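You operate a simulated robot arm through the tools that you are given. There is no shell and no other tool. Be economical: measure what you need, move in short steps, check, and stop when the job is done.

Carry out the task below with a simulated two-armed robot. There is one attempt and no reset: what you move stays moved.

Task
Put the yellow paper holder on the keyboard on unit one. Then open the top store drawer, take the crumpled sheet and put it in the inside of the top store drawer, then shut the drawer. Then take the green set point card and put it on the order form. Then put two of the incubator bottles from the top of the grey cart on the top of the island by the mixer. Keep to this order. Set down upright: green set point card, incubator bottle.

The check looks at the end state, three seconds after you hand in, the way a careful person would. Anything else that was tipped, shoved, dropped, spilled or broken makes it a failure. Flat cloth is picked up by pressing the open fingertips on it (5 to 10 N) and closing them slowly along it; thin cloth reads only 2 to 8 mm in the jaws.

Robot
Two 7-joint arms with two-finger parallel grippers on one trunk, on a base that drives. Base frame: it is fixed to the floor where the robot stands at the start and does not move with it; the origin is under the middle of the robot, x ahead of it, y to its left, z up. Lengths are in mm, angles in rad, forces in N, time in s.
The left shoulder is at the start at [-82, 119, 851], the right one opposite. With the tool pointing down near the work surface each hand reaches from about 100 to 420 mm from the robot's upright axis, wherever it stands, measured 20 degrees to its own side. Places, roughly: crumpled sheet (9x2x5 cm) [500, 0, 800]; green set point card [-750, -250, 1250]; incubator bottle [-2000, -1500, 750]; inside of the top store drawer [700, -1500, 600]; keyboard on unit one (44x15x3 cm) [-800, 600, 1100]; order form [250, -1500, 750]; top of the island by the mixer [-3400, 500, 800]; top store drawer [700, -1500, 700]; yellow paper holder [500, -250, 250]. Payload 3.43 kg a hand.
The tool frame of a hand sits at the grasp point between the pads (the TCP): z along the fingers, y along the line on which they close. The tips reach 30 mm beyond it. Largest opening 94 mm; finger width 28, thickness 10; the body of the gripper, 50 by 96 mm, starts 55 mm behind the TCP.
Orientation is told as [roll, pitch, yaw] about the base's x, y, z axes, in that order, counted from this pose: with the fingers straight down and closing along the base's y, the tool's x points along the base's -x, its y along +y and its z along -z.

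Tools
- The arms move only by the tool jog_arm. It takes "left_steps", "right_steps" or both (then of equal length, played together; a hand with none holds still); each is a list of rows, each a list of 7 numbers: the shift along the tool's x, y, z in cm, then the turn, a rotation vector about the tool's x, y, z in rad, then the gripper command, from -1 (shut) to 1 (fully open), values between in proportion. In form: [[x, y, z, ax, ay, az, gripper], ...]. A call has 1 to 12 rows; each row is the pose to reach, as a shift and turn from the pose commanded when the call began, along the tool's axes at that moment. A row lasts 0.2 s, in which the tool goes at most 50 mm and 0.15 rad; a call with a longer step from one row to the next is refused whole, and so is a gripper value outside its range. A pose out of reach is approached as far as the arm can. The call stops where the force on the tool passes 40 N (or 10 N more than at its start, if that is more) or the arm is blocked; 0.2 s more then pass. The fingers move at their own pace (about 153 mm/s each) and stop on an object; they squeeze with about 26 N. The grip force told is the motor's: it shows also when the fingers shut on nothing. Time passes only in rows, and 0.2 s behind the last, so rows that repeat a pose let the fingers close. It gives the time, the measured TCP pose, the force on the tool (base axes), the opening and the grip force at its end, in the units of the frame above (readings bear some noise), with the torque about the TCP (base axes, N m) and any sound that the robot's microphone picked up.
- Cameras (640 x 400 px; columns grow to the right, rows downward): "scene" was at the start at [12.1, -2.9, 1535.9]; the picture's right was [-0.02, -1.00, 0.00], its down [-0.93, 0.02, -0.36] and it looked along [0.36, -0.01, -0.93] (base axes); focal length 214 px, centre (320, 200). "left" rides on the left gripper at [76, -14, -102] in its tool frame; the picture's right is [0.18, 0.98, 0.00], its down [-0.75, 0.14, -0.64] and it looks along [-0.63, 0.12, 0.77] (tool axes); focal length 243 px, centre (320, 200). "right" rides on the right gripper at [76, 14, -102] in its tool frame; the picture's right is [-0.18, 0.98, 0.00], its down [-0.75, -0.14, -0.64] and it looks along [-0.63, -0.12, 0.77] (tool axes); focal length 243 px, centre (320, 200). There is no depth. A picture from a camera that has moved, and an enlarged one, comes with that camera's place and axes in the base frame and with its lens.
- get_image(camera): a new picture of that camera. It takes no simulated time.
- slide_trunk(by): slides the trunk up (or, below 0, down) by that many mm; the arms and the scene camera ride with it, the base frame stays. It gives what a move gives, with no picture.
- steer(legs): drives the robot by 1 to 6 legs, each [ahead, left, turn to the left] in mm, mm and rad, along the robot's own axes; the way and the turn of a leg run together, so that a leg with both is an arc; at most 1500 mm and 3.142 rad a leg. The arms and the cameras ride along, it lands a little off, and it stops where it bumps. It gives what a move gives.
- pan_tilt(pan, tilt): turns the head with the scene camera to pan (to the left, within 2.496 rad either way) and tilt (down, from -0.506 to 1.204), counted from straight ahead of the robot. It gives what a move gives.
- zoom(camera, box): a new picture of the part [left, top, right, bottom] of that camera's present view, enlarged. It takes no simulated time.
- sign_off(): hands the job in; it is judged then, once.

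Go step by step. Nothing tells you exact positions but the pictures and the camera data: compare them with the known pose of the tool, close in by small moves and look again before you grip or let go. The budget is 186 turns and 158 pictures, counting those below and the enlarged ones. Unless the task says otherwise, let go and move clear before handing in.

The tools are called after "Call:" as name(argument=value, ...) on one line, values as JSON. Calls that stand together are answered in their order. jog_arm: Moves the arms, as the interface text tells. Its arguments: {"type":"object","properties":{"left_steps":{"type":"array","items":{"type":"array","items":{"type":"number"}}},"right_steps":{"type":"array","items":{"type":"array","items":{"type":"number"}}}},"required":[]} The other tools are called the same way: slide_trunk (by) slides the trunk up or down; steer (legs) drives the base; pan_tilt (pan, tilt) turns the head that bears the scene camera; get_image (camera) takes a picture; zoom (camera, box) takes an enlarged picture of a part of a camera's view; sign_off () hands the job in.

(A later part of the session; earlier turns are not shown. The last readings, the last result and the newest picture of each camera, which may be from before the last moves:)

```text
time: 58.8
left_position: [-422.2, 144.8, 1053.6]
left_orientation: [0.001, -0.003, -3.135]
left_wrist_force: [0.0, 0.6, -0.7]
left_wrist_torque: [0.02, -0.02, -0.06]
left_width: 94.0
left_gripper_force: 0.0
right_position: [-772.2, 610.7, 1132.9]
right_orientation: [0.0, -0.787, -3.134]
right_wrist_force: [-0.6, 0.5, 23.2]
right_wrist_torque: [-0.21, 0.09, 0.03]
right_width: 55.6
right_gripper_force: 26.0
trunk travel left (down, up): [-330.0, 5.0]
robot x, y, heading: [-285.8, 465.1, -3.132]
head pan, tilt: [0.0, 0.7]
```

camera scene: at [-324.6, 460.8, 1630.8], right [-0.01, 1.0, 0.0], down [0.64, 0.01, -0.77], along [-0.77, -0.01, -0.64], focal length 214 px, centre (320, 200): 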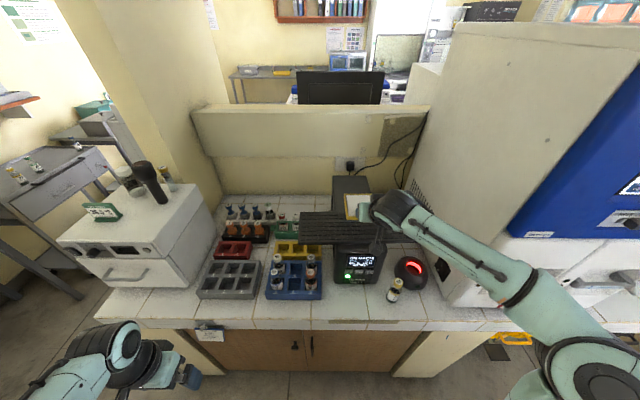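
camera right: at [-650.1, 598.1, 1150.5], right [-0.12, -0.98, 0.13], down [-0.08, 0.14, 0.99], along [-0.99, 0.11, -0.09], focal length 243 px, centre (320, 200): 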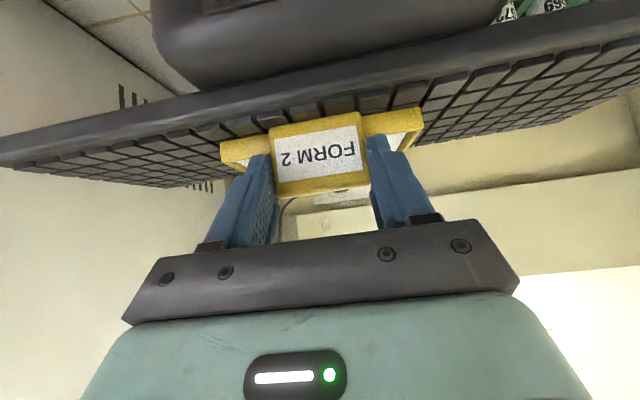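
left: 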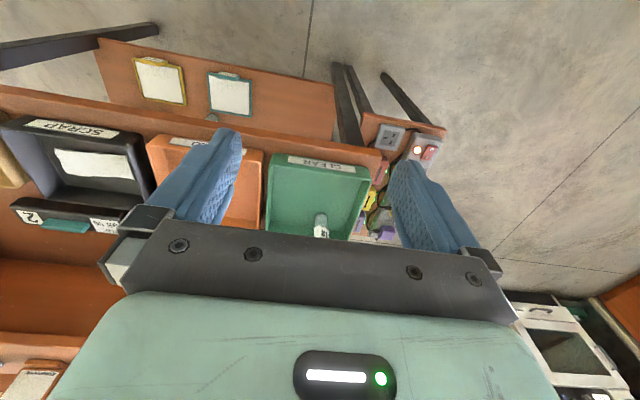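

Call:
jog_arm(right_steps=[[-0.12, 0, -0.12, 0, 0, 0, -1], [-0.2, 0, -0.2, 0, 0, 0, -1], [-0.2, 0, -0.2, 0, 0, 0, 0.4], [-0.2, 0, -0.2, 0, 0, 0, 1], [-0.2, 0, -0.2, 0, 0, 0, 1], [-0.2, 0, -0.2, 0, 0, 0, 1]])

Call:
get_image(camera="right")

```text
time: 60.2
left_position: [-423.5, 145.3, 1053.5]
left_orientation: [0.001, 0.001, -3.134]
left_wrist_force: [-1.0, 0.3, -0.4]
left_wrist_torque: [-0.02, 0.02, -0.01]
left_width: 94.0
left_gripper_force: 0.1
right_position: [-772.3, 612.5, 1133.1]
right_orientation: [0.0, -0.777, -3.133]
right_wrist_force: [0.3, 0.0, -0.4]
right_wrist_torque: [-0.01, -0.01, -0.01]
right_width: 94.0
right_gripper_force: 0.0
trunk travel left (down, up): [-330.0, 5.0]
robot x, y, heading: [-285.9, 463.2, -3.134]
head pan, tilt: [0.0, 0.7]
```

```text
122 pictures are left
camera right: at [-645.7, 599.0, 1151.7], right [-0.12, -0.98, 0.13], down [-0.09, 0.14, 0.99], along [-0.99, 0.11, -0.1], focal length 243 px, centre (320, 200)
```

right: 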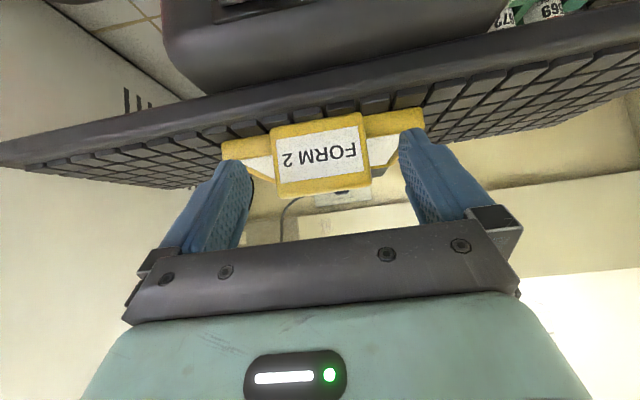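

Released and it rests on the keys. I retreat along the fingers and check.

Call:
jog_arm(right_steps=[[0, 0, -2, 0, 0, 0, 1], [0, 0, -6, 0, 0, 0, 1], [0, 0, -10, 0, 0, 0, 1], [2, 3, -14, 0, 0, 0, 1], [5, 6, -17, 0, 0, 0, 1], [8, 8, -20, 0, 0, 0, 1], [8, 8, -20, 0, 0, 0, 1]])

Call:
zoom(camera="scene", box=[280, 150, 480, 290])

Call:
get_image(camera="right")

```text
refused: row 4 steps farther than a row can; nothing moved
```

```text
2.86 times, centred on (380, 220) of scene
camera zoom: at [-324.9, 460.7, 1630.8], right [-0.01, 1.0, 0.0], down [0.64, 0.01, -0.76], along [-0.76, -0.01, -0.64], focal length 613 px, centre (149, 143)
```

zoom: 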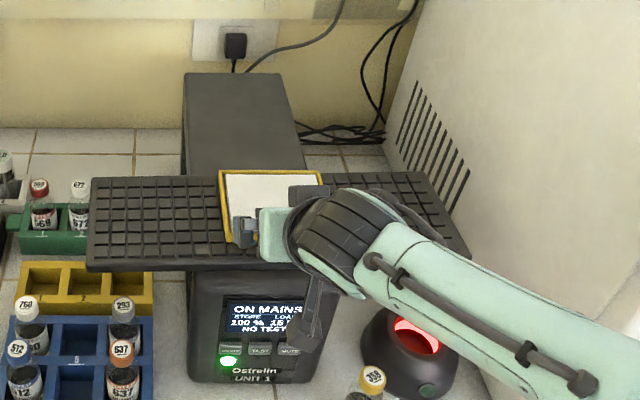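

```text
120 pictures are left
camera right: at [-645.7, 599.0, 1151.7], right [-0.12, -0.98, 0.13], down [-0.09, 0.14, 0.99], along [-0.99, 0.11, -0.1], focal length 243 px, centre (320, 200)
```

right: 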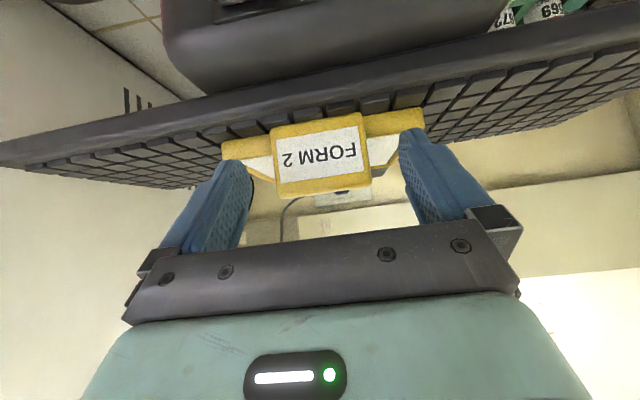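

Call:
jog_arm(right_steps=[[0, 0, -2, 0, 0, 0, 1], [0, 0, -6, 0, 0, 0, 1], [0, 0, -10, 0, 0, 0, 1], [2, 1, -13, 0, 0, 0, 1], [4.5, 2, -16, 0, 0, 0, 1], [7, 3, -19, 0, 0, 0, 1], [9, 3, -21, 0, 0, 0, 1], [9, 3, -21, 0, 0, 0, 1]])

Call:
get_image(camera="scene")

```text
time: 62.0
left_position: [-423.4, 144.1, 1053.4]
left_orientation: [0.0, 0.0, -3.136]
left_wrist_force: [0.2, -0.7, 1.3]
left_wrist_torque: [0.0, 0.01, -0.01]
left_width: 93.9
left_gripper_force: 0.0
right_position: [-559.1, 580.9, 1219.2]
right_orientation: [0.0, -0.779, -3.133]
right_wrist_force: [0.0, 0.9, -0.8]
right_wrist_torque: [-0.01, 0.0, 0.02]
right_width: 93.5
right_gripper_force: 0.1
trunk travel left (down, up): [-330.0, 5.0]
robot x, y, heading: [-285.2, 461.5, -3.134]
head pan, tilt: [0.0, 0.7]
```

```text
119 pictures are left
camera scene: at [-325.5, 460.6, 1630.9], right [-0.01, 1.0, 0.0], down [0.64, 0.01, -0.76], along [-0.76, -0.01, -0.64], focal length 214 px, centre (320, 200)
```

scene: 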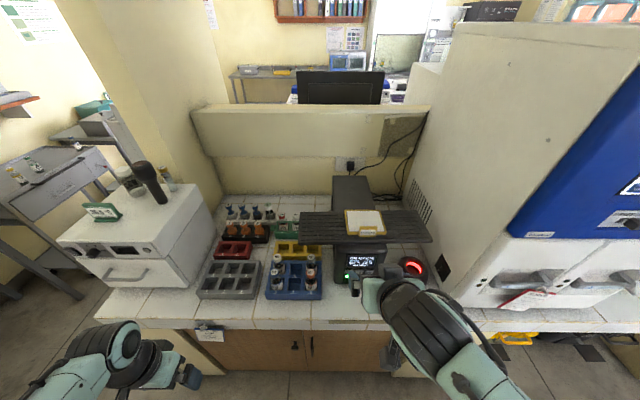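

The holder sits squarely on the keyboard. Next: the drawer; I back off, turn toward the store side.

Call:
steer(legs=[[-175, 0, 0], [0, 0, 0.8], [0, 0, 0.765]])

Call:
get_image(camera="scene")

```text
time: 67.6
left_position: [210.6, 331.1, 1054.6]
left_orientation: [0.001, -0.001, -1.547]
left_wrist_force: [1.0, 0.2, 0.5]
left_wrist_torque: [0.01, -0.01, -0.01]
left_width: 94.0
left_gripper_force: 0.0
right_position: [-223.4, 188.8, 1219.2]
right_orientation: [0.0, -0.781, -1.548]
right_wrist_force: [-0.1, 0.3, -0.1]
right_wrist_torque: [0.02, 0.03, 0.01]
right_width: 93.8
right_gripper_force: 0.1
trunk travel left (down, up): [-330.0, 5.0]
robot x, y, heading: [-108.3, 463.6, -1.55]
head pan, tilt: [0.0, 0.7]
```

```text
118 pictures are left
camera scene: at [-108.1, 422.2, 1630.9], right [-1.0, -0.02, 0.0], down [-0.01, 0.64, -0.76], along [0.02, -0.76, -0.64], focal length 214 px, centre (320, 200)
```

scene: 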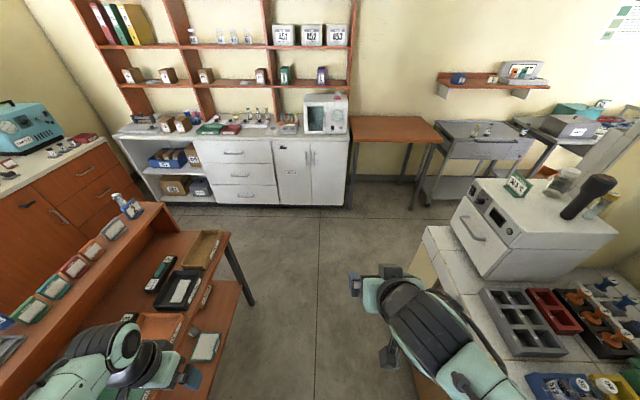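

Handle of the top white drawer is near (690, −1370, 690). Driving there.

Call:
steer(legs=[[1150, 0, -0.02], [0, 700, 0]])

Call:
slide_trunk(by=-250)

Call:
pan_tilt(pan=0, tilt=0.8)

Call:
get_image(camera="scene")

```text
time: 79.6
left_position: [932.1, -799.7, 1053.8]
left_orientation: [-0.001, -0.001, -1.577]
left_wrist_force: [-0.1, 0.1, -0.3]
left_wrist_torque: [-0.01, -0.01, -0.01]
left_width: 94.1
left_gripper_force: 0.1
right_position: [495.1, -928.4, 1220.1]
right_orientation: [-0.001, -0.78, -1.577]
right_wrist_force: [-0.3, 0.1, 0.7]
right_wrist_torque: [0.01, 0.01, -0.01]
right_width: 93.7
right_gripper_force: 0.1
trunk travel left (down, up): [-330.0, 5.0]
robot x, y, heading: [619.1, -658.5, -1.572]
head pan, tilt: [0.0, 0.7]
```

```text
time: 82.2
left_position: [931.1, -799.0, 804.4]
left_orientation: [0.0, 0.0, -1.575]
left_wrist_force: [-0.1, 0.0, 0.1]
left_wrist_torque: [-0.01, -0.02, 0.02]
left_width: 93.6
left_gripper_force: 0.1
right_position: [495.7, -928.3, 968.3]
right_orientation: [-0.001, -0.782, -1.576]
right_wrist_force: [-0.7, 0.5, 0.9]
right_wrist_torque: [0.01, -0.02, -0.04]
right_width: 94.1
right_gripper_force: 0.1
trunk travel left (down, up): [-80.0, 255.0]
robot x, y, heading: [617.0, -655.1, -1.578]
head pan, tilt: [0.0, 0.7]
```

```text
time: 82.9
left_position: [932.8, -798.8, 803.0]
left_orientation: [0.0, 0.0, -1.576]
left_wrist_force: [-0.6, 1.1, 0.4]
left_wrist_torque: [0.0, 0.03, -0.02]
left_width: 94.2
left_gripper_force: 0.0
right_position: [495.3, -929.1, 969.6]
right_orientation: [0.001, -0.779, -1.577]
right_wrist_force: [0.0, -0.9, 0.0]
right_wrist_torque: [-0.02, 0.02, 0.0]
right_width: 93.9
right_gripper_force: 0.0
trunk travel left (down, up): [-80.0, 255.0]
robot x, y, heading: [615.3, -658.6, -1.577]
head pan, tilt: [0.0, 0.799]
```

```text
117 pictures are left
camera scene: at [616.5, -722.4, 1363.3], right [-1.0, 0.01, 0.0], down [0.0, 0.72, -0.7], along [0.0, -0.7, -0.72], focal length 214 px, centre (320, 200)
```

scene: 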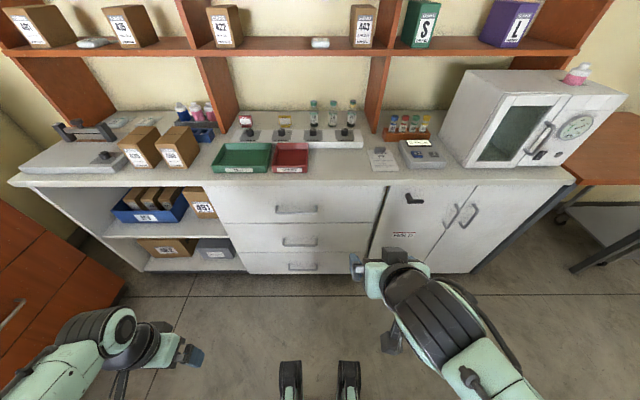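

Call:
jog_arm(right_steps=[[2.7, 0, 2.7, 0, -0.132, 0, 1], [5.4, 0, 5.5, 0, -0.264, 0, 1], [8.1, 0, 8.2, 0, -0.396, 0, 1], [10.8, 0, 10.9, 0, -0.528, 0, 1], [13.5, 0, 13.7, 0, -0.66, 0, 1], [16.2, 0, 16.4, 0, -0.79, 0, 1], [16.2, 0, 16.4, 0, -0.79, 0, 1]])

Call:
jog_arm(right_steps=[[0, 0, 0, 0, 0, 0.145, 0.5], [0, 0, 0, 0, 0, 0.29, 0], [0, 0, 0, 0, 0, 0.435, 0], [0, 0, 0, 0, 0, 0.58, 0], [0, 0, 0, 0, 0, 0.725, 0], [0, 0, 0, 0, 0, 0.87, 0], [0, 0, 0, 0, 0, 1.015, 0], [0, 0, 0, 0, 0, 1.16, 0], [0, 0, 0, 0, 0, 1.305, 0], [0, 0, 0, 0, 0, 1.45, 0], [0, 0, 0, 0, 0, 1.57, 0], [0, 0, 0, 0, 0, 1.57, 0]])

Call:
steer(legs=[[0, 150, 0]])

Call:
get_image(camera="right")

Call:
get_image(camera="scene")

```text
time: 84.0
left_position: [931.9, -798.9, 802.9]
left_orientation: [0.0, 0.001, -1.576]
left_wrist_force: [-0.6, -0.3, 0.0]
left_wrist_torque: [0.02, -0.02, -0.01]
left_width: 94.1
left_gripper_force: 0.1
right_position: [611.6, -949.8, 884.2]
right_orientation: [0.974, -1.198, -2.226]
right_wrist_force: [-0.7, -0.9, 0.6]
right_wrist_torque: [0.0, -0.03, -0.03]
right_width: 93.9
right_gripper_force: 0.0
right hand out of reach, approached as far as the arm can: row 3, 4, 5
trunk travel left (down, up): [-80.0, 255.0]
robot x, y, heading: [616.5, -655.4, -1.573]
head pan, tilt: [0.0, 0.799]
stopped in row 5 (right hand): the arm was blocked; the commanded pose is now the measured one
```

```text
time: 86.5
left_position: [932.4, -798.0, 803.7]
left_orientation: [0.001, 0.0, -1.574]
left_wrist_force: [0.1, -0.2, -0.3]
left_wrist_torque: [-0.04, 0.01, 0.0]
left_width: 94.1
left_gripper_force: 0.1
right_position: [615.2, -953.1, 888.2]
right_orientation: [1.353, 0.307, -2.855]
right_wrist_force: [-1.3, -0.4, 0.4]
right_wrist_torque: [0.0, 0.0, 0.02]
right_width: 46.9
right_gripper_force: 0.0
right hand out of reach, approached as far as the arm can: row 1, 2, 3, 4, 5, 6, 7, 8, 9, 10, 11, 12
trunk travel left (down, up): [-80.0, 255.0]
robot x, y, heading: [617.3, -658.0, -1.572]
head pan, tilt: [0.0, 0.799]
```

```text
time: 88.5
left_position: [1085.2, -799.4, 803.5]
left_orientation: [0.0, -0.001, -1.575]
left_wrist_force: [1.2, 0.0, 0.5]
left_wrist_torque: [0.03, 0.01, 0.03]
left_width: 93.8
left_gripper_force: 0.0
right_position: [768.5, -954.8, 887.5]
right_orientation: [1.353, 0.304, -2.852]
right_wrist_force: [-0.4, -0.6, 0.4]
right_wrist_torque: [0.01, -0.01, 0.02]
right_width: 47.1
right_gripper_force: 0.1
trunk travel left (down, up): [-80.0, 255.0]
robot x, y, heading: [767.1, -656.4, -1.577]
head pan, tilt: [0.0, 0.799]
```

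```text
116 pictures are left
camera right: at [799.9, -843.6, 943.6], right [-0.38, -0.33, 0.86], down [-0.88, 0.43, -0.22], along [-0.29, -0.84, -0.46], focal length 243 px, centre (320, 200)
```

right: 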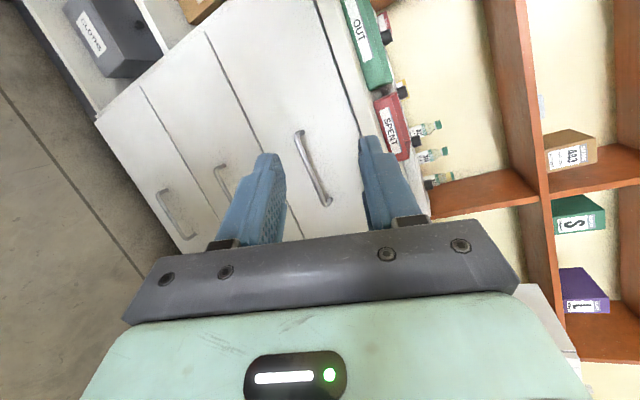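

```text
115 pictures are left
camera scene: at [768.9, -723.2, 1363.2], right [-1.0, 0.0, 0.0], down [0.0, 0.72, -0.7], along [0.0, -0.7, -0.72], focal length 214 px, centre (320, 200)
```

scene: 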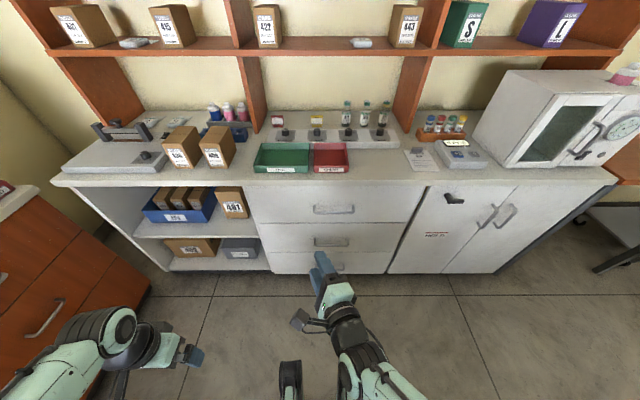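

The handle triangulates to about (711, −1319, 697). I'll level the hand (fingers forward, closing vertically) at that height.

Call:
slide_trunk(by=-80)

Call:
jog_arm(right_steps=[[-1.7, -1.8, 0.1, -0.051, -0.063, -0.054, 0], [-3.4, -3.6, 0.2, -0.103, -0.126, -0.107, 0], [-5.1, -5.4, 0.2, -0.154, -0.19, -0.161, 0], [-6.8, -7.2, 0.3, -0.206, -0.253, -0.214, 0], [-8.5, -9.0, 0.4, -0.257, -0.316, -0.268, 0], [-8.5, -9.0, 0.4, -0.257, -0.316, -0.268, 0]])

Call:
get_image(camera="right")

Call:
get_image(camera="scene")

```text
time: 89.7
left_position: [1086.0, -799.9, 723.6]
left_orientation: [0.0, -0.003, -1.576]
left_wrist_force: [-0.4, 0.3, -0.3]
left_wrist_torque: [0.02, -0.01, -0.01]
left_width: 93.8
left_gripper_force: 0.0
right_position: [767.6, -965.8, 812.0]
right_orientation: [1.347, 0.306, -2.856]
right_wrist_force: [-0.2, 0.1, 1.0]
right_wrist_torque: [0.0, -0.02, -0.03]
right_width: 47.0
right_gripper_force: 0.1
trunk travel left (down, up): [0.0, 335.0]
robot x, y, heading: [767.5, -658.7, -1.574]
head pan, tilt: [0.0, 0.799]
```

```text
time: 91.1
left_position: [1085.1, -800.5, 723.4]
left_orientation: [0.001, -0.001, -1.576]
left_wrist_force: [0.7, 0.3, 0.0]
left_wrist_torque: [0.02, -0.01, -0.01]
left_width: 93.8
left_gripper_force: 0.2
right_position: [738.6, -1000.6, 695.6]
right_orientation: [1.559, 0.002, -3.144]
right_wrist_force: [-0.2, 0.5, 1.2]
right_wrist_torque: [0.01, 0.03, 0.0]
right_width: 47.0
right_gripper_force: 0.0
right hand out of reach, approached as far as the arm can: row 1, 2, 3, 4, 5, 6
trunk travel left (down, up): [0.0, 335.0]
robot x, y, heading: [770.9, -657.1, -1.573]
head pan, tilt: [0.0, 0.799]
```

```text
114 pictures are left
camera right: at [814.9, -898.0, 710.1], right [-0.18, -0.01, 0.98], down [-0.75, 0.64, -0.13], along [-0.63, -0.77, -0.13], focal length 243 px, centre (320, 200)
```

right: 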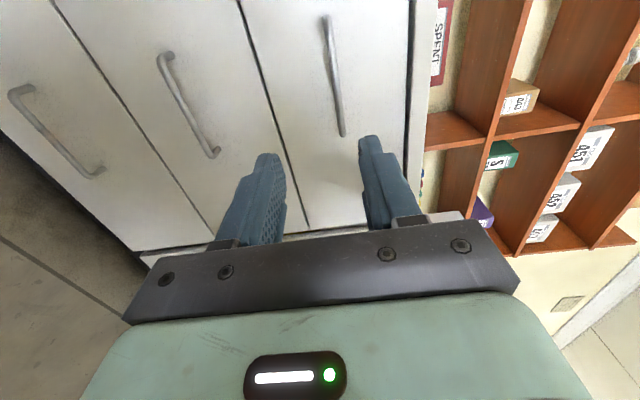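

```text
113 pictures are left
camera scene: at [768.6, -744.6, 1286.7], right [-1.0, 0.0, 0.0], down [0.0, 0.72, -0.7], along [0.0, -0.7, -0.72], focal length 214 px, centre (320, 200)
```

scene: 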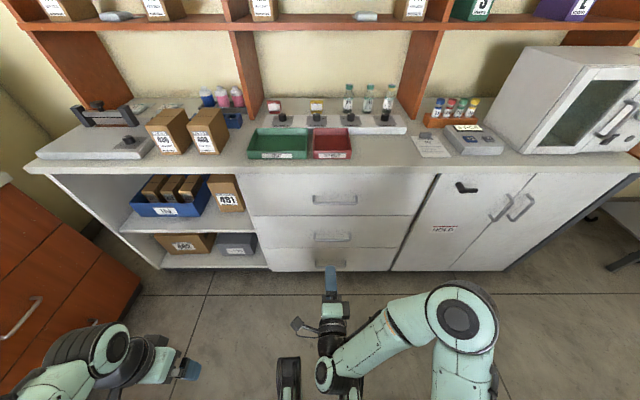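

Fingers are level. I'll drive ahead with the hand aligned to the handle (z≈707).

Call:
jog_arm(right_steps=[[0, 1.1, 0, 0, 0, 0, 0.6], [0, 1.1, 0, 0, 0, 0, 0.6]])

Call:
steer(legs=[[230, 0, 0]])

Call:
get_image(camera="right")

```text
time: 91.7
left_position: [1084.9, -798.4, 723.4]
left_orientation: [0.0, -0.001, -1.576]
left_wrist_force: [-0.1, 0.1, -0.7]
left_wrist_torque: [0.01, 0.01, 0.01]
left_width: 94.0
left_gripper_force: 0.1
right_position: [739.1, -1001.7, 706.3]
right_orientation: [1.561, 0.001, -3.142]
right_wrist_force: [-0.2, -0.7, 0.2]
right_wrist_torque: [-0.01, 0.0, 0.01]
right_width: 75.0
right_gripper_force: 0.0
trunk travel left (down, up): [0.0, 335.0]
robot x, y, heading: [769.3, -654.9, -1.572]
head pan, tilt: [0.0, 0.799]
```

```text
time: 93.5
left_position: [1082.8, -1034.4, 722.3]
left_orientation: [0.0, 0.0, -1.577]
left_wrist_force: [0.2, -0.2, -0.2]
left_wrist_torque: [-0.02, 0.02, -0.01]
left_width: 94.0
left_gripper_force: 0.0
right_position: [736.7, -1235.6, 706.7]
right_orientation: [1.562, 0.0, 3.143]
right_wrist_force: [-0.4, 0.7, 0.0]
right_wrist_torque: [-0.04, -0.01, 0.0]
right_width: 75.2
right_gripper_force: 0.0
trunk travel left (down, up): [0.0, 335.0]
robot x, y, heading: [768.6, -887.2, -1.574]
head pan, tilt: [0.0, 0.799]
```

```text
112 pictures are left
camera right: at [814.1, -1133.3, 722.0], right [-0.18, -0.01, 0.98], down [-0.75, 0.64, -0.13], along [-0.63, -0.76, -0.13], focal length 243 px, centre (320, 200)
```

right: 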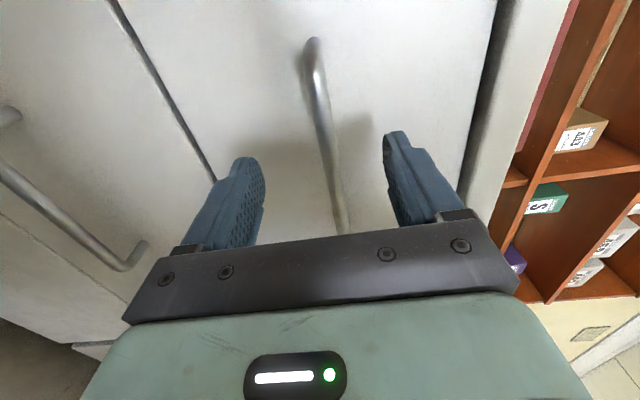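

Call:
jog_arm(right_steps=[[0, 0, 2, 0, 0, 0, 0.6], [0, 0, 4, 0, 0, 0, 0.6], [0, 0, 6, 0, 0, 0, 0.6], [0, 0, 6, 0, 0, 0, 0.6]])

Call:
get_image(camera="right")

```text
time: 94.3
left_position: [1083.4, -1033.9, 723.3]
left_orientation: [-0.001, -0.002, -1.578]
left_wrist_force: [-1.7, 0.3, 0.4]
left_wrist_torque: [-0.01, -0.01, 0.0]
left_width: 93.8
left_gripper_force: 0.0
right_position: [737.7, -1289.2, 704.3]
right_orientation: [1.56, 0.003, -3.139]
right_wrist_force: [-3.5, 11.5, 1.0]
right_wrist_torque: [-0.64, -0.15, -0.16]
right_width: 75.8
right_gripper_force: 0.8
trunk travel left (down, up): [0.0, 335.0]
robot x, y, heading: [766.6, -892.7, -1.575]
head pan, tilt: [0.0, 0.799]
stopped in row 4 (right hand): the force on the tool passed its limit at 50 N (the readings are from after the stop); the commanded pose is now the measured one
```

```text
111 pictures are left
camera right: at [813.7, -1186.9, 719.6], right [-0.18, -0.01, 0.98], down [-0.75, 0.64, -0.14], along [-0.63, -0.77, -0.13], focal length 243 px, centre (320, 200)
```

right: 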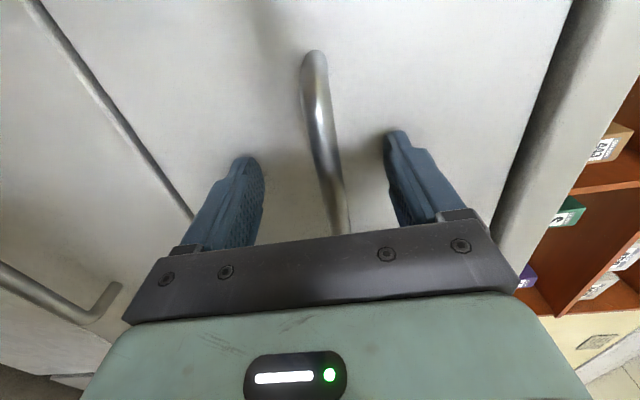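

Fingertips reached the drawer face with the bar between them. Back a few mm, close, then pull by driving back.

Call:
jog_arm(right_steps=[[0, 0, -0.6, 0, 0, 0, 0.3], [0, 0, -0.6, 0, 0, 0, -0.5], [0, 0, -0.6, 0, 0, 0, -1], [0, 0, -0.6, 0, 0, 0, -1]])

Call:
steer(legs=[[-120, 0, 0]])

Call:
get_image(camera="scene")

```text
time: 95.2
left_position: [1083.4, -1033.9, 723.4]
left_orientation: [-0.001, 0.0, -1.58]
left_wrist_force: [0.7, 0.3, 0.8]
left_wrist_torque: [-0.04, -0.04, -0.02]
left_width: 94.1
left_gripper_force: 0.1
right_position: [738.3, -1285.2, 712.6]
right_orientation: [1.58, 0.002, 3.139]
right_wrist_force: [-0.4, 4.6, 3.8]
right_wrist_torque: [-0.07, 0.28, -0.1]
right_width: 16.2
right_gripper_force: 45.1
trunk travel left (down, up): [0.0, 335.0]
robot x, y, heading: [764.3, -892.2, -1.571]
head pan, tilt: [0.0, 0.799]
stopped in row 4 (right hand): the force on the tool passed its limit at 42 N (the readings are from after the stop); the commanded pose is now the measured one
```

```text
time: 96.5
left_position: [1082.7, -914.0, 724.4]
left_orientation: [0.0, -0.002, -1.578]
left_wrist_force: [-0.5, -0.1, 0.3]
left_wrist_torque: [0.0, 0.01, 0.01]
left_width: 94.1
left_gripper_force: 0.0
right_position: [738.0, -1166.0, 713.2]
right_orientation: [1.582, 0.005, 3.137]
right_wrist_force: [-6.4, 0.2, 10.5]
right_wrist_torque: [0.02, 0.37, 0.15]
right_width: 16.2
right_gripper_force: 45.7
trunk travel left (down, up): [0.0, 335.0]
robot x, y, heading: [769.7, -773.0, -1.575]
head pan, tilt: [0.0, 0.799]
```

```text
110 pictures are left
camera scene: at [767.4, -858.3, 1286.7], right [-1.0, 0.01, 0.0], down [0.0, 0.72, -0.7], along [0.0, -0.7, -0.72], focal length 214 px, centre (320, 200)
```

scene: 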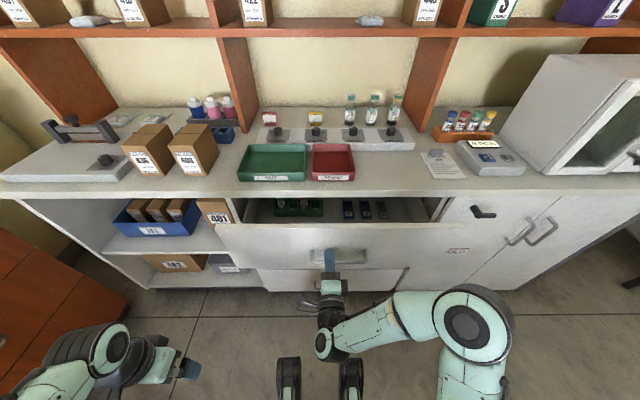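

Call:
steer(legs=[[-130, 0, 0]])

Call:
get_image(camera="scene")

```text
time: 97.8
left_position: [1083.9, -783.7, 722.5]
left_orientation: [0.001, 0.001, -1.58]
left_wrist_force: [0.1, 0.1, -0.3]
left_wrist_torque: [-0.04, 0.01, 0.0]
left_width: 94.0
left_gripper_force: 0.0
right_position: [737.6, -1034.5, 713.5]
right_orientation: [1.58, 0.006, 3.137]
right_wrist_force: [-6.0, -0.8, 4.8]
right_wrist_torque: [-0.01, 0.39, 0.68]
right_width: 16.2
right_gripper_force: 44.8
trunk travel left (down, up): [0.0, 335.0]
robot x, y, heading: [766.5, -641.3, -1.576]
head pan, tilt: [0.0, 0.799]
```

```text
109 pictures are left
camera scene: at [768.2, -727.4, 1286.7], right [-1.0, 0.01, 0.0], down [0.01, 0.72, -0.7], along [-0.01, -0.7, -0.72], focal length 214 px, centre (320, 200)
```

scene: 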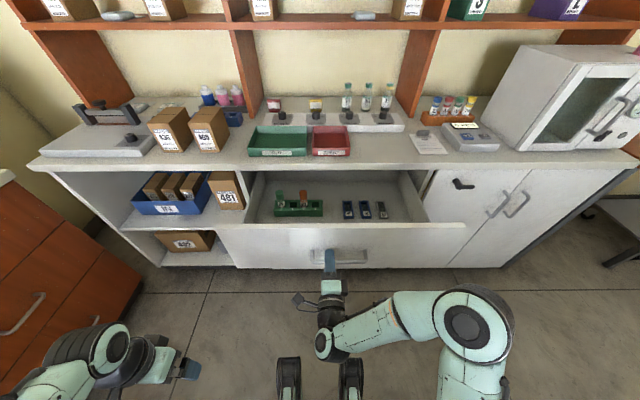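

The drawer is open 250 mm with free space inside. I'll release the handle and draw the right hand back, keeping its posture for shutting; the left hand will fetch the sheet.

Call:
jog_arm(right_steps=[[0, 0, 0, 0, 0, 0, 0.3], [0, 0, 0, 0, 0, 0, 0.6], [0, 0, -2, 0, 0, 0, 0.6], [0, 0, -5, 0, 0, 0, 0.6], [0, 0, -8, 0, 0, 0, 0.6], [0, 0, -11, 0, 0, 0, 0.6], [0, 0, -15, 0, 0, 0, 0.6], [0, 0, -15, 0, 0, 0, 0.6]])

Call:
get_image(camera="scene")

```text
time: 99.6
left_position: [1083.8, -783.6, 723.6]
left_orientation: [-0.002, 0.0, -1.579]
left_wrist_force: [0.0, 0.1, -1.2]
left_wrist_torque: [-0.01, 0.01, 0.0]
left_width: 94.2
left_gripper_force: 0.0
right_position: [794.7, -927.9, 706.1]
right_orientation: [1.581, 0.004, 3.134]
right_wrist_force: [0.7, 0.6, 0.0]
right_wrist_torque: [0.02, 0.03, 0.04]
right_width: 75.4
right_gripper_force: 0.0
right hand out of reach, approached as far as the arm can: row 5, 6, 7, 8
trunk travel left (down, up): [0.0, 335.0]
robot x, y, heading: [769.2, -640.1, -1.578]
head pan, tilt: [0.0, 0.799]
```

```text
108 pictures are left
camera scene: at [768.6, -727.9, 1286.6], right [-1.0, 0.01, 0.0], down [0.01, 0.72, -0.7], along [-0.01, -0.7, -0.72], focal length 214 px, centre (320, 200)
```

scene: 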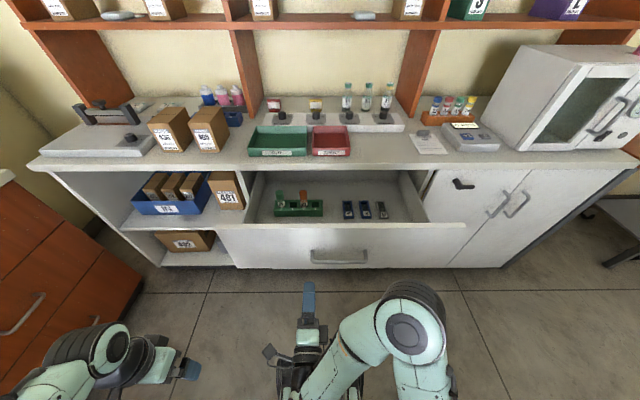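

Call:
slide_trunk(by=220)

Call:
steer(legs=[[0, -760, 0], [0, 0, 0.8], [0, 0, 0.775], [0, 450, 0]])

Call:
get_image(camera="scene")

Call:
get_image(camera="left")

```text
time: 101.9
left_position: [1085.3, -784.7, 942.7]
left_orientation: [-0.001, 0.001, -1.579]
left_wrist_force: [-0.8, 1.4, 0.3]
left_wrist_torque: [-0.01, -0.01, -0.01]
left_width: 94.0
left_gripper_force: 0.0
right_position: [795.5, -928.5, 923.2]
right_orientation: [1.581, 0.003, 3.137]
right_wrist_force: [0.0, -0.1, -0.1]
right_wrist_torque: [0.06, 0.02, 0.03]
right_width: 75.4
right_gripper_force: 0.1
trunk travel left (down, up): [-220.0, 115.0]
robot x, y, heading: [774.4, -639.9, -1.581]
head pan, tilt: [0.0, 0.799]
```

```text
time: 117.0
left_position: [159.5, 122.2, 943.1]
left_orientation: [0.0, 0.0, -0.003]
left_wrist_force: [-0.5, 0.2, -0.1]
left_wrist_torque: [-0.03, -0.02, 0.02]
left_width: 93.9
left_gripper_force: 0.1
right_position: [304.9, -166.3, 924.9]
right_orientation: [1.582, 0.004, -1.572]
right_wrist_force: [0.9, 0.2, 0.2]
right_wrist_torque: [0.03, -0.01, -0.02]
right_width: 75.3
right_gripper_force: 0.1
trunk travel left (down, up): [-220.0, 115.0]
robot x, y, heading: [17.9, -196.4, -0.004]
head pan, tilt: [0.0, 0.799]
```

```text
107 pictures are left
camera scene: at [55.1, -196.1, 1507.2], right [0.0, -1.0, 0.0], down [-0.72, 0.0, -0.7], along [0.7, 0.0, -0.72], focal length 214 px, centre (320, 200)
```

scene: 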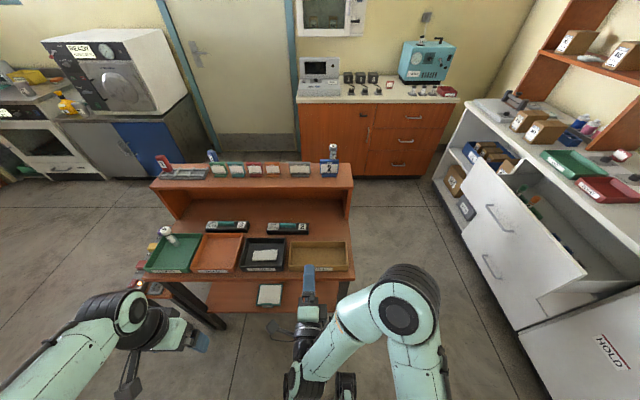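

```text
106 pictures are left
camera left: at [83.5, 108.2, 1045.6], right [-0.18, 0.98, 0.0], down [0.75, 0.14, 0.64], along [0.63, 0.12, -0.77], focal length 243 px, centre (320, 200)
```

left: 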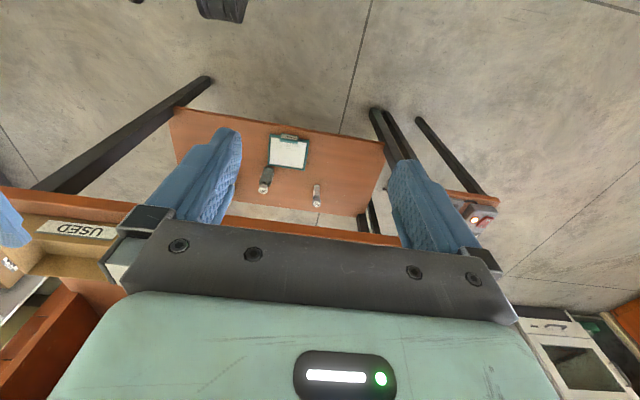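

Call:
steer(legs=[[50, 80, 0]])

Call:
jog_arm(left_steps=[[-4.5, 0, 0, 0, 0, 0, 1], [-9, 0, 0, 0, 0, 0, 1], [-13.5, 0, 0, 0, 0, 0, 1], [-18, 0, 0, 0, 0, 0, 1], [-18, 0, 0, 0, 0, 0, 1]])

Call:
get_image(camera="left")

Call:
zoom(camera="scene", box=[190, 190, 350, 290])

```text
time: 118.4
left_position: [209.7, 201.0, 943.2]
left_orientation: [0.001, 0.0, -0.004]
left_wrist_force: [0.3, 1.0, -0.4]
left_wrist_torque: [-0.02, 0.0, 0.01]
left_width: 94.0
left_gripper_force: 0.0
right_position: [354.7, -87.9, 923.8]
right_orientation: [1.581, 0.004, -1.571]
right_wrist_force: [0.0, -0.1, -0.4]
right_wrist_torque: [-0.05, 0.02, -0.02]
right_width: 75.3
right_gripper_force: 0.1
trunk travel left (down, up): [-220.0, 115.0]
robot x, y, heading: [67.0, -117.9, -0.001]
head pan, tilt: [0.0, 0.799]
```

```text
time: 119.6
left_position: [388.5, 199.1, 943.0]
left_orientation: [0.0, -0.001, -0.001]
left_wrist_force: [-0.3, -0.8, -0.4]
left_wrist_torque: [-0.03, 0.0, 0.0]
left_width: 94.1
left_gripper_force: 0.1
right_position: [354.5, -87.1, 925.2]
right_orientation: [1.582, 0.006, -1.571]
right_wrist_force: [0.4, -0.9, 0.4]
right_wrist_torque: [0.02, -0.01, 0.0]
right_width: 75.4
right_gripper_force: 0.2
trunk travel left (down, up): [-220.0, 115.0]
robot x, y, heading: [67.1, -111.7, -0.0]
head pan, tilt: [0.0, 0.799]
```

```text
105 pictures are left
camera left: at [313.4, 184.9, 1045.0], right [-0.18, 0.98, 0.0], down [0.75, 0.14, 0.64], along [0.63, 0.12, -0.77], focal length 243 px, centre (320, 200)
```

left: 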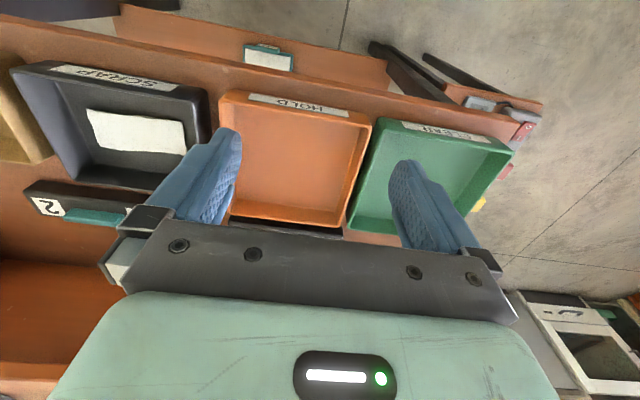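

```text
4.00 times, centred on (270, 240) of scene
camera zoom: at [104.5, -116.9, 1507.2], right [0.0, -1.0, 0.0], down [-0.72, 0.0, -0.7], along [0.7, 0.0, -0.72], focal length 858 px, centre (520, 40)
```

zoom: 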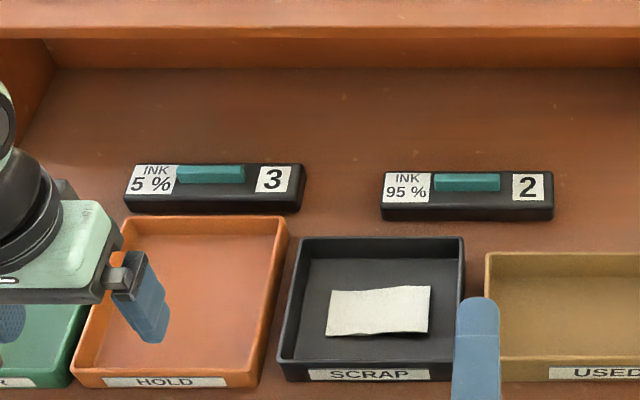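

The sheet is about 90×48 mm at (464, 8), lying in the SCRAP tray. I'll rotate the left hand to close along x and move over it.

Call:
jog_arm(left_steps=[[-0.7, -1.7, 0, 0, 0, 0.143, 1], [-1.3, -3.5, 0, 0, 0, 0.286, 1], [-2.0, -5.2, 0, 0, 0, 0.428, 1], [-2.6, -6.9, 0, 0, 0, 0.571, 1], [-3.3, -8.7, 0, 0, 0, 0.714, 0.7], [-4.0, -10.4, 0, 0, 0, 0.857, 0.4], [-4.6, -12.1, 0, 0, 0, 1.0, 0.4], [-5.3, -13.9, 0, 0, 0, 1.142, 0.4], [-6.0, -15.6, 0, 0, 0, 1.285, 0.4], [-6.6, -17.4, 0, 0, 0, 1.428, 0.4], [-7.3, -19.1, 0, 0, 0, 1.571, 0.4], [-7.3, -19.1, 0, 0, 0, 1.571, 0.4]])

Call:
get_image(camera="left")

Call:
zoom(camera="scene", box=[190, 190, 350, 290])

```text
time: 122.2
left_position: [461.5, 9.5, 943.2]
left_orientation: [0.0, 0.001, -1.576]
left_wrist_force: [0.3, -0.1, -0.2]
left_wrist_torque: [0.02, -0.03, 0.0]
left_width: 65.8
left_gripper_force: 0.1
right_position: [353.5, -86.8, 924.5]
right_orientation: [1.581, 0.004, -1.572]
right_wrist_force: [0.1, -0.1, 0.7]
right_wrist_torque: [-0.01, -0.01, 0.0]
right_width: 75.1
right_gripper_force: 0.1
trunk travel left (down, up): [-220.0, 115.0]
robot x, y, heading: [66.9, -114.3, -0.003]
head pan, tilt: [0.0, 0.799]
```

```text
103 pictures are left
camera left: at [448.6, 86.0, 1046.6], right [0.98, 0.18, 0.0], down [0.14, -0.75, 0.64], along [0.12, -0.63, -0.77], focal length 243 px, centre (320, 200)
```

left: 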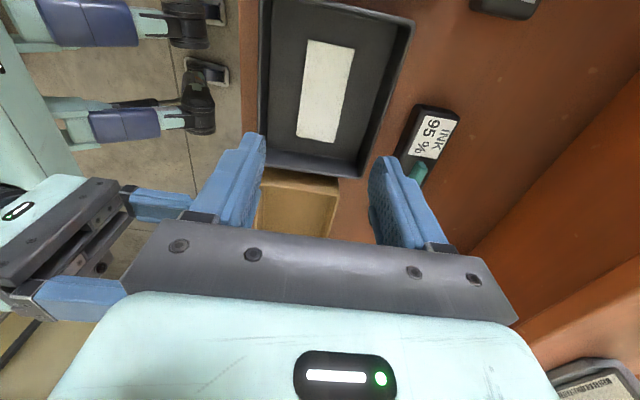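

```text
4.00 times, centred on (270, 240) of scene
camera zoom: at [105.0, -116.7, 1507.2], right [0.0, -1.0, 0.0], down [-0.72, 0.0, -0.7], along [0.7, 0.0, -0.72], focal length 858 px, centre (520, 40)
```

zoom: 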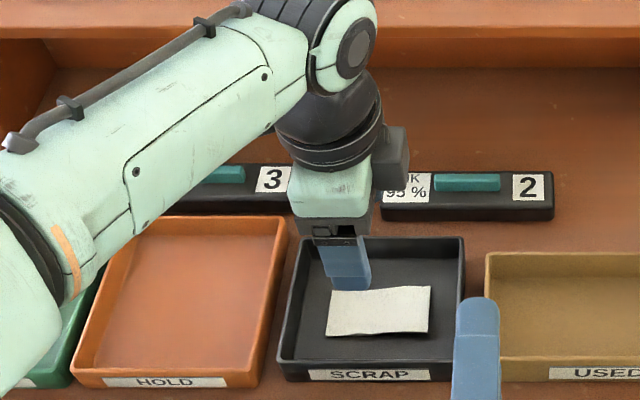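

Call:
jog_arm(left_steps=[[0.1, 0.35, 3.5, 0, 0, 0, 0.4], [0.1, 0.35, 7, 0, 0, 0, 0.4], [0.1, 0.35, 10.5, 0, 0, 0, 0.4], [0.1, 0.35, 11.3, 0, 0, 0, 0.4], [0.1, 0.35, 11.3, 0, 0, 0, 0.4]])

Call:
get_image(camera="left")

Call:
zoom(camera="scene", box=[190, 190, 350, 290])

```text
time: 123.4
left_position: [465.0, 10.1, 831.9]
left_orientation: [-0.001, 0.0, -1.574]
left_wrist_force: [0.7, 0.2, -0.2]
left_wrist_torque: [-0.01, 0.01, -0.01]
left_width: 65.9
left_gripper_force: 0.2
right_position: [354.7, -88.0, 924.0]
right_orientation: [1.581, 0.005, -1.571]
right_wrist_force: [0.5, -0.4, 0.4]
right_wrist_torque: [0.0, 0.02, 0.0]
right_width: 75.1
right_gripper_force: 0.0
trunk travel left (down, up): [-220.0, 115.0]
robot x, y, heading: [67.2, -114.4, -0.003]
head pan, tilt: [0.0, 0.799]
```

```text
101 pictures are left
camera left: at [450.8, 87.1, 934.0], right [0.98, 0.18, 0.0], down [0.14, -0.75, 0.64], along [0.12, -0.63, -0.77], focal length 243 px, centre (320, 200)
```

left: 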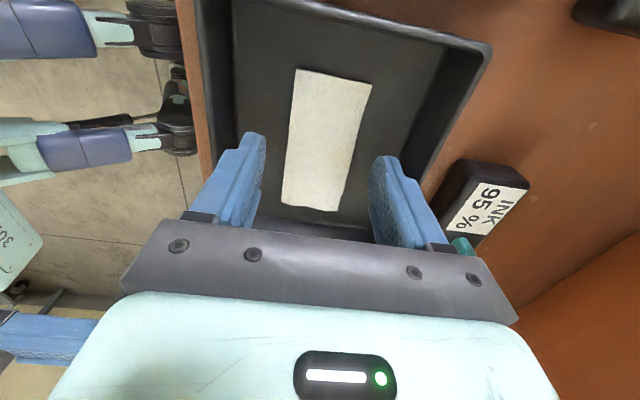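

```text
4.00 times, centred on (270, 240) of scene
camera zoom: at [105.2, -116.9, 1507.2], right [0.0, -1.0, 0.0], down [-0.72, 0.0, -0.7], along [0.7, 0.0, -0.72], focal length 858 px, centre (520, 40)
```

zoom: 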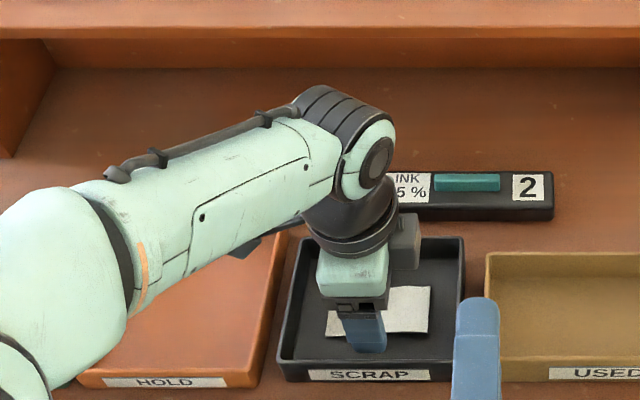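

Both wrist views put the sheet at z ≈ 770. I shift 4 mm ahead, narrow slightly, and descend until light contact.

Call:
jog_arm(left_steps=[[0, 0.4, 0, 0, 0, 0, 0.28], [0, 0.4, 1, 0, 0, 0, 0.28], [0, 0.4, 2, 0, 0, 0, 0.28], [0, 0.4, 2.5, 0, 0, 0, 0.28], [0, 0.4, 2.5, 0, 0, 0, 0.28]])

Call:
get_image(camera="left")

```text
time: 124.3
left_position: [470.3, 9.6, 815.2]
left_orientation: [0.008, 0.0, -1.575]
left_wrist_force: [-5.8, 1.7, 13.0]
left_wrist_torque: [0.02, 0.73, -0.06]
left_width: 63.4
left_gripper_force: 2.8
right_position: [353.8, -87.1, 924.1]
right_orientation: [1.581, 0.004, -1.571]
right_wrist_force: [0.2, -0.6, 0.4]
right_wrist_torque: [-0.03, 0.01, -0.01]
right_width: 75.2
right_gripper_force: 0.1
trunk travel left (down, up): [-220.0, 115.0]
robot x, y, heading: [67.4, -115.0, -0.004]
head pan, tilt: [0.0, 0.799]
stopped in row 4 (left hand): the force on the tool passed its limit at 47 N (the readings are from after the stop); the commanded pose is now the measured one
```

```text
99 pictures are left
camera left: at [456.1, 86.9, 917.6], right [0.98, 0.18, 0.01], down [0.13, -0.75, 0.64], along [0.12, -0.63, -0.77], focal length 243 px, centre (320, 200)
```

left: 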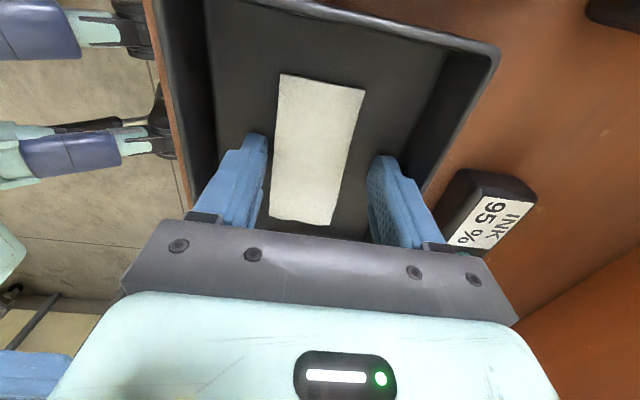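

Contact at tip z ≈ 785, probably the tray floor. I ease off 1–2 mm and close slowly across the sheet.

Call:
jog_arm(left_steps=[[0, 0, -0.15, 0, 0, 0, 0.28], [0, 0, -0.1, 0, 0, 0, 0.15], [0, 0, -0.1, 0, 0, 0, 0.0], [0, 0, -0.1, 0, 0, 0, 0.0]])

Call:
get_image(camera="left")

```text
time: 125.3
left_position: [470.1, 11.1, 816.1]
left_orientation: [0.01, 0.001, -1.574]
left_wrist_force: [-11.4, -0.5, 11.7]
left_wrist_torque: [0.0, 0.79, 0.05]
left_width: 53.2
left_gripper_force: 5.8
right_position: [354.8, -88.1, 925.7]
right_orientation: [1.582, 0.005, -1.57]
right_wrist_force: [0.0, 0.3, 0.1]
right_wrist_torque: [0.0, 0.0, 0.02]
right_width: 75.2
right_gripper_force: 0.0
trunk travel left (down, up): [-220.0, 115.0]
robot x, y, heading: [68.4, -113.9, 0.003]
head pan, tilt: [0.0, 0.799]
```

```text
98 pictures are left
camera left: at [455.5, 87.1, 917.6], right [0.98, 0.18, 0.01], down [0.13, -0.75, 0.64], along [0.12, -0.63, -0.77], focal length 243 px, centre (320, 200)
```

left: 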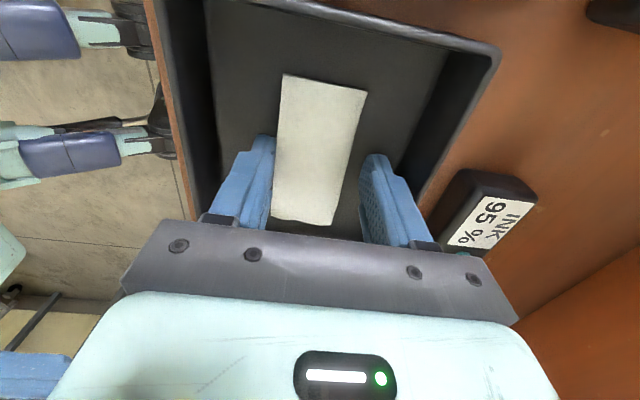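

Call:
jog_arm(left_steps=[[0, 0, -0.05, 0, 0, 0, -0.1], [0, 0, -0.05, 0, 0, 0, -0.2], [0, 0, -0.05, 0, 0, 0, -0.3], [0, 0, -0.05, 0, 0, 0, -0.3]])

Call:
get_image(camera="left")

```text
time: 126.3
left_position: [471.5, 11.7, 815.3]
left_orientation: [0.01, 0.0, -1.574]
left_wrist_force: [-0.2, 0.1, 1.5]
left_wrist_torque: [-0.03, -0.01, -0.01]
left_width: 41.6
left_gripper_force: 25.9
right_position: [355.7, -87.6, 925.3]
right_orientation: [1.581, 0.004, -1.571]
right_wrist_force: [-0.1, 0.3, 1.2]
right_wrist_torque: [0.03, 0.04, 0.01]
right_width: 75.4
right_gripper_force: 0.1
trunk travel left (down, up): [-220.0, 115.0]
robot x, y, heading: [66.6, -115.5, 0.002]
head pan, tilt: [0.0, 0.799]
```

```text
97 pictures are left
camera left: at [457.4, 87.4, 917.6], right [0.98, 0.18, 0.01], down [0.13, -0.75, 0.64], along [0.12, -0.63, -0.77], focal length 243 px, centre (320, 200)
```

left: 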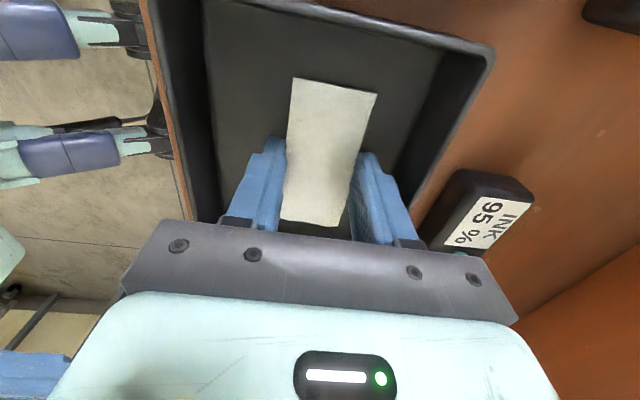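

The sheet is held (41.6 mm, 26 N). Lift and check.

Call:
jog_arm(left_steps=[[0, 0, 0, 0, 0, 0, -0.6], [0, 0, -1, 0, 0, 0, -1], [0, 0, -3, 0, 0, 0, -1], [0, 0, -6, 0, 0, 0, -1], [0, 0, -10, 0, 0, 0, -1], [0, 0, -14, 0, 0, 0, -1], [0, 0, -14, 0, 0, 0, -1]])

Call:
get_image(camera="left")

```text
time: 128.0
left_position: [470.2, 9.0, 957.1]
left_orientation: [0.006, -0.002, -1.574]
left_wrist_force: [0.4, -0.1, 0.3]
left_wrist_torque: [0.02, 0.01, -0.01]
left_width: 41.3
left_gripper_force: 25.8
right_position: [355.2, -87.6, 924.9]
right_orientation: [1.579, 0.003, -1.57]
right_wrist_force: [-0.5, 0.0, 0.3]
right_wrist_torque: [0.01, -0.03, -0.02]
right_width: 75.0
right_gripper_force: 0.2
trunk travel left (down, up): [-220.0, 115.0]
robot x, y, heading: [66.8, -114.8, -0.001]
head pan, tilt: [0.0, 0.799]
```

```text
96 pictures are left
camera left: at [455.7, 86.0, 1059.6], right [0.98, 0.18, 0.01], down [0.13, -0.75, 0.64], along [0.12, -0.63, -0.77], focal length 243 px, centre (320, 200)
```

left: 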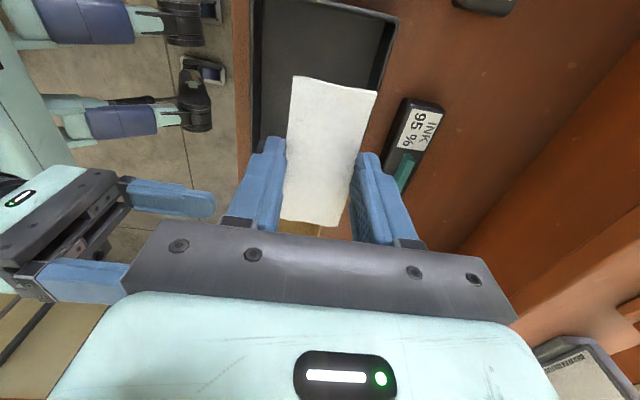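

Sheet is in hand. Retract the left arm and drive to the open drawer.

Call:
jog_arm(left_steps=[[2, -4, 0, 0, 0, 0, -1], [4, -8, 0, 0, 0, 0, -1], [6, -12, 0, 0, 0, 0, -1], [8, -16, 0, 0, 0, 0, -1], [10, -20, 0, 0, 0, 0, -1], [12, -24, 0, 0, 0, 0, -1], [12, -24, 0, 0, 0, 0, -1]])

Call:
steer(legs=[[-60, 0, 0], [0, -530, 0], [0, 0, -0.8], [0, 0, -0.775], [0, 680, 0]])

Call:
get_image(camera="scene")

```text
time: 129.6
left_position: [228.4, 133.9, 954.3]
left_orientation: [0.009, -0.001, -1.575]
left_wrist_force: [0.5, 0.0, 0.4]
left_wrist_torque: [-0.03, 0.0, 0.0]
left_width: 41.5
left_gripper_force: 26.1
right_position: [355.4, -88.5, 924.1]
right_orientation: [1.583, 0.006, -1.569]
right_wrist_force: [0.0, 0.6, 0.0]
right_wrist_torque: [0.05, -0.02, -0.01]
right_width: 75.1
right_gripper_force: 0.0
trunk travel left (down, up): [-220.0, 115.0]
robot x, y, heading: [67.6, -113.0, 0.001]
head pan, tilt: [0.0, 0.799]
```

```text
time: 145.4
left_position: [927.6, -809.6, 954.0]
left_orientation: [0.01, -0.001, 3.13]
left_wrist_force: [1.4, -0.1, -0.4]
left_wrist_torque: [-0.02, 0.0, 0.0]
left_width: 41.4
left_gripper_force: 25.9
right_position: [707.4, -934.7, 924.5]
right_orientation: [1.58, 0.004, 3.135]
right_wrist_force: [-1.0, 1.2, 0.0]
right_wrist_torque: [0.0, 0.0, 0.0]
right_width: 75.2
right_gripper_force: 0.1
trunk travel left (down, up): [-220.0, 115.0]
robot x, y, heading: [678.4, -645.3, -1.584]
head pan, tilt: [0.0, 0.799]
```

```text
95 pictures are left
camera scene: at [682.2, -687.0, 1507.2], right [-1.0, 0.01, 0.0], down [0.01, 0.72, -0.7], along [-0.01, -0.7, -0.72], focal length 214 px, centre (320, 200)
```

scene: 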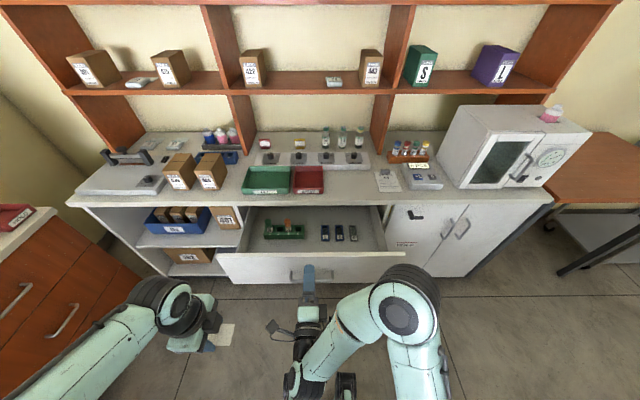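

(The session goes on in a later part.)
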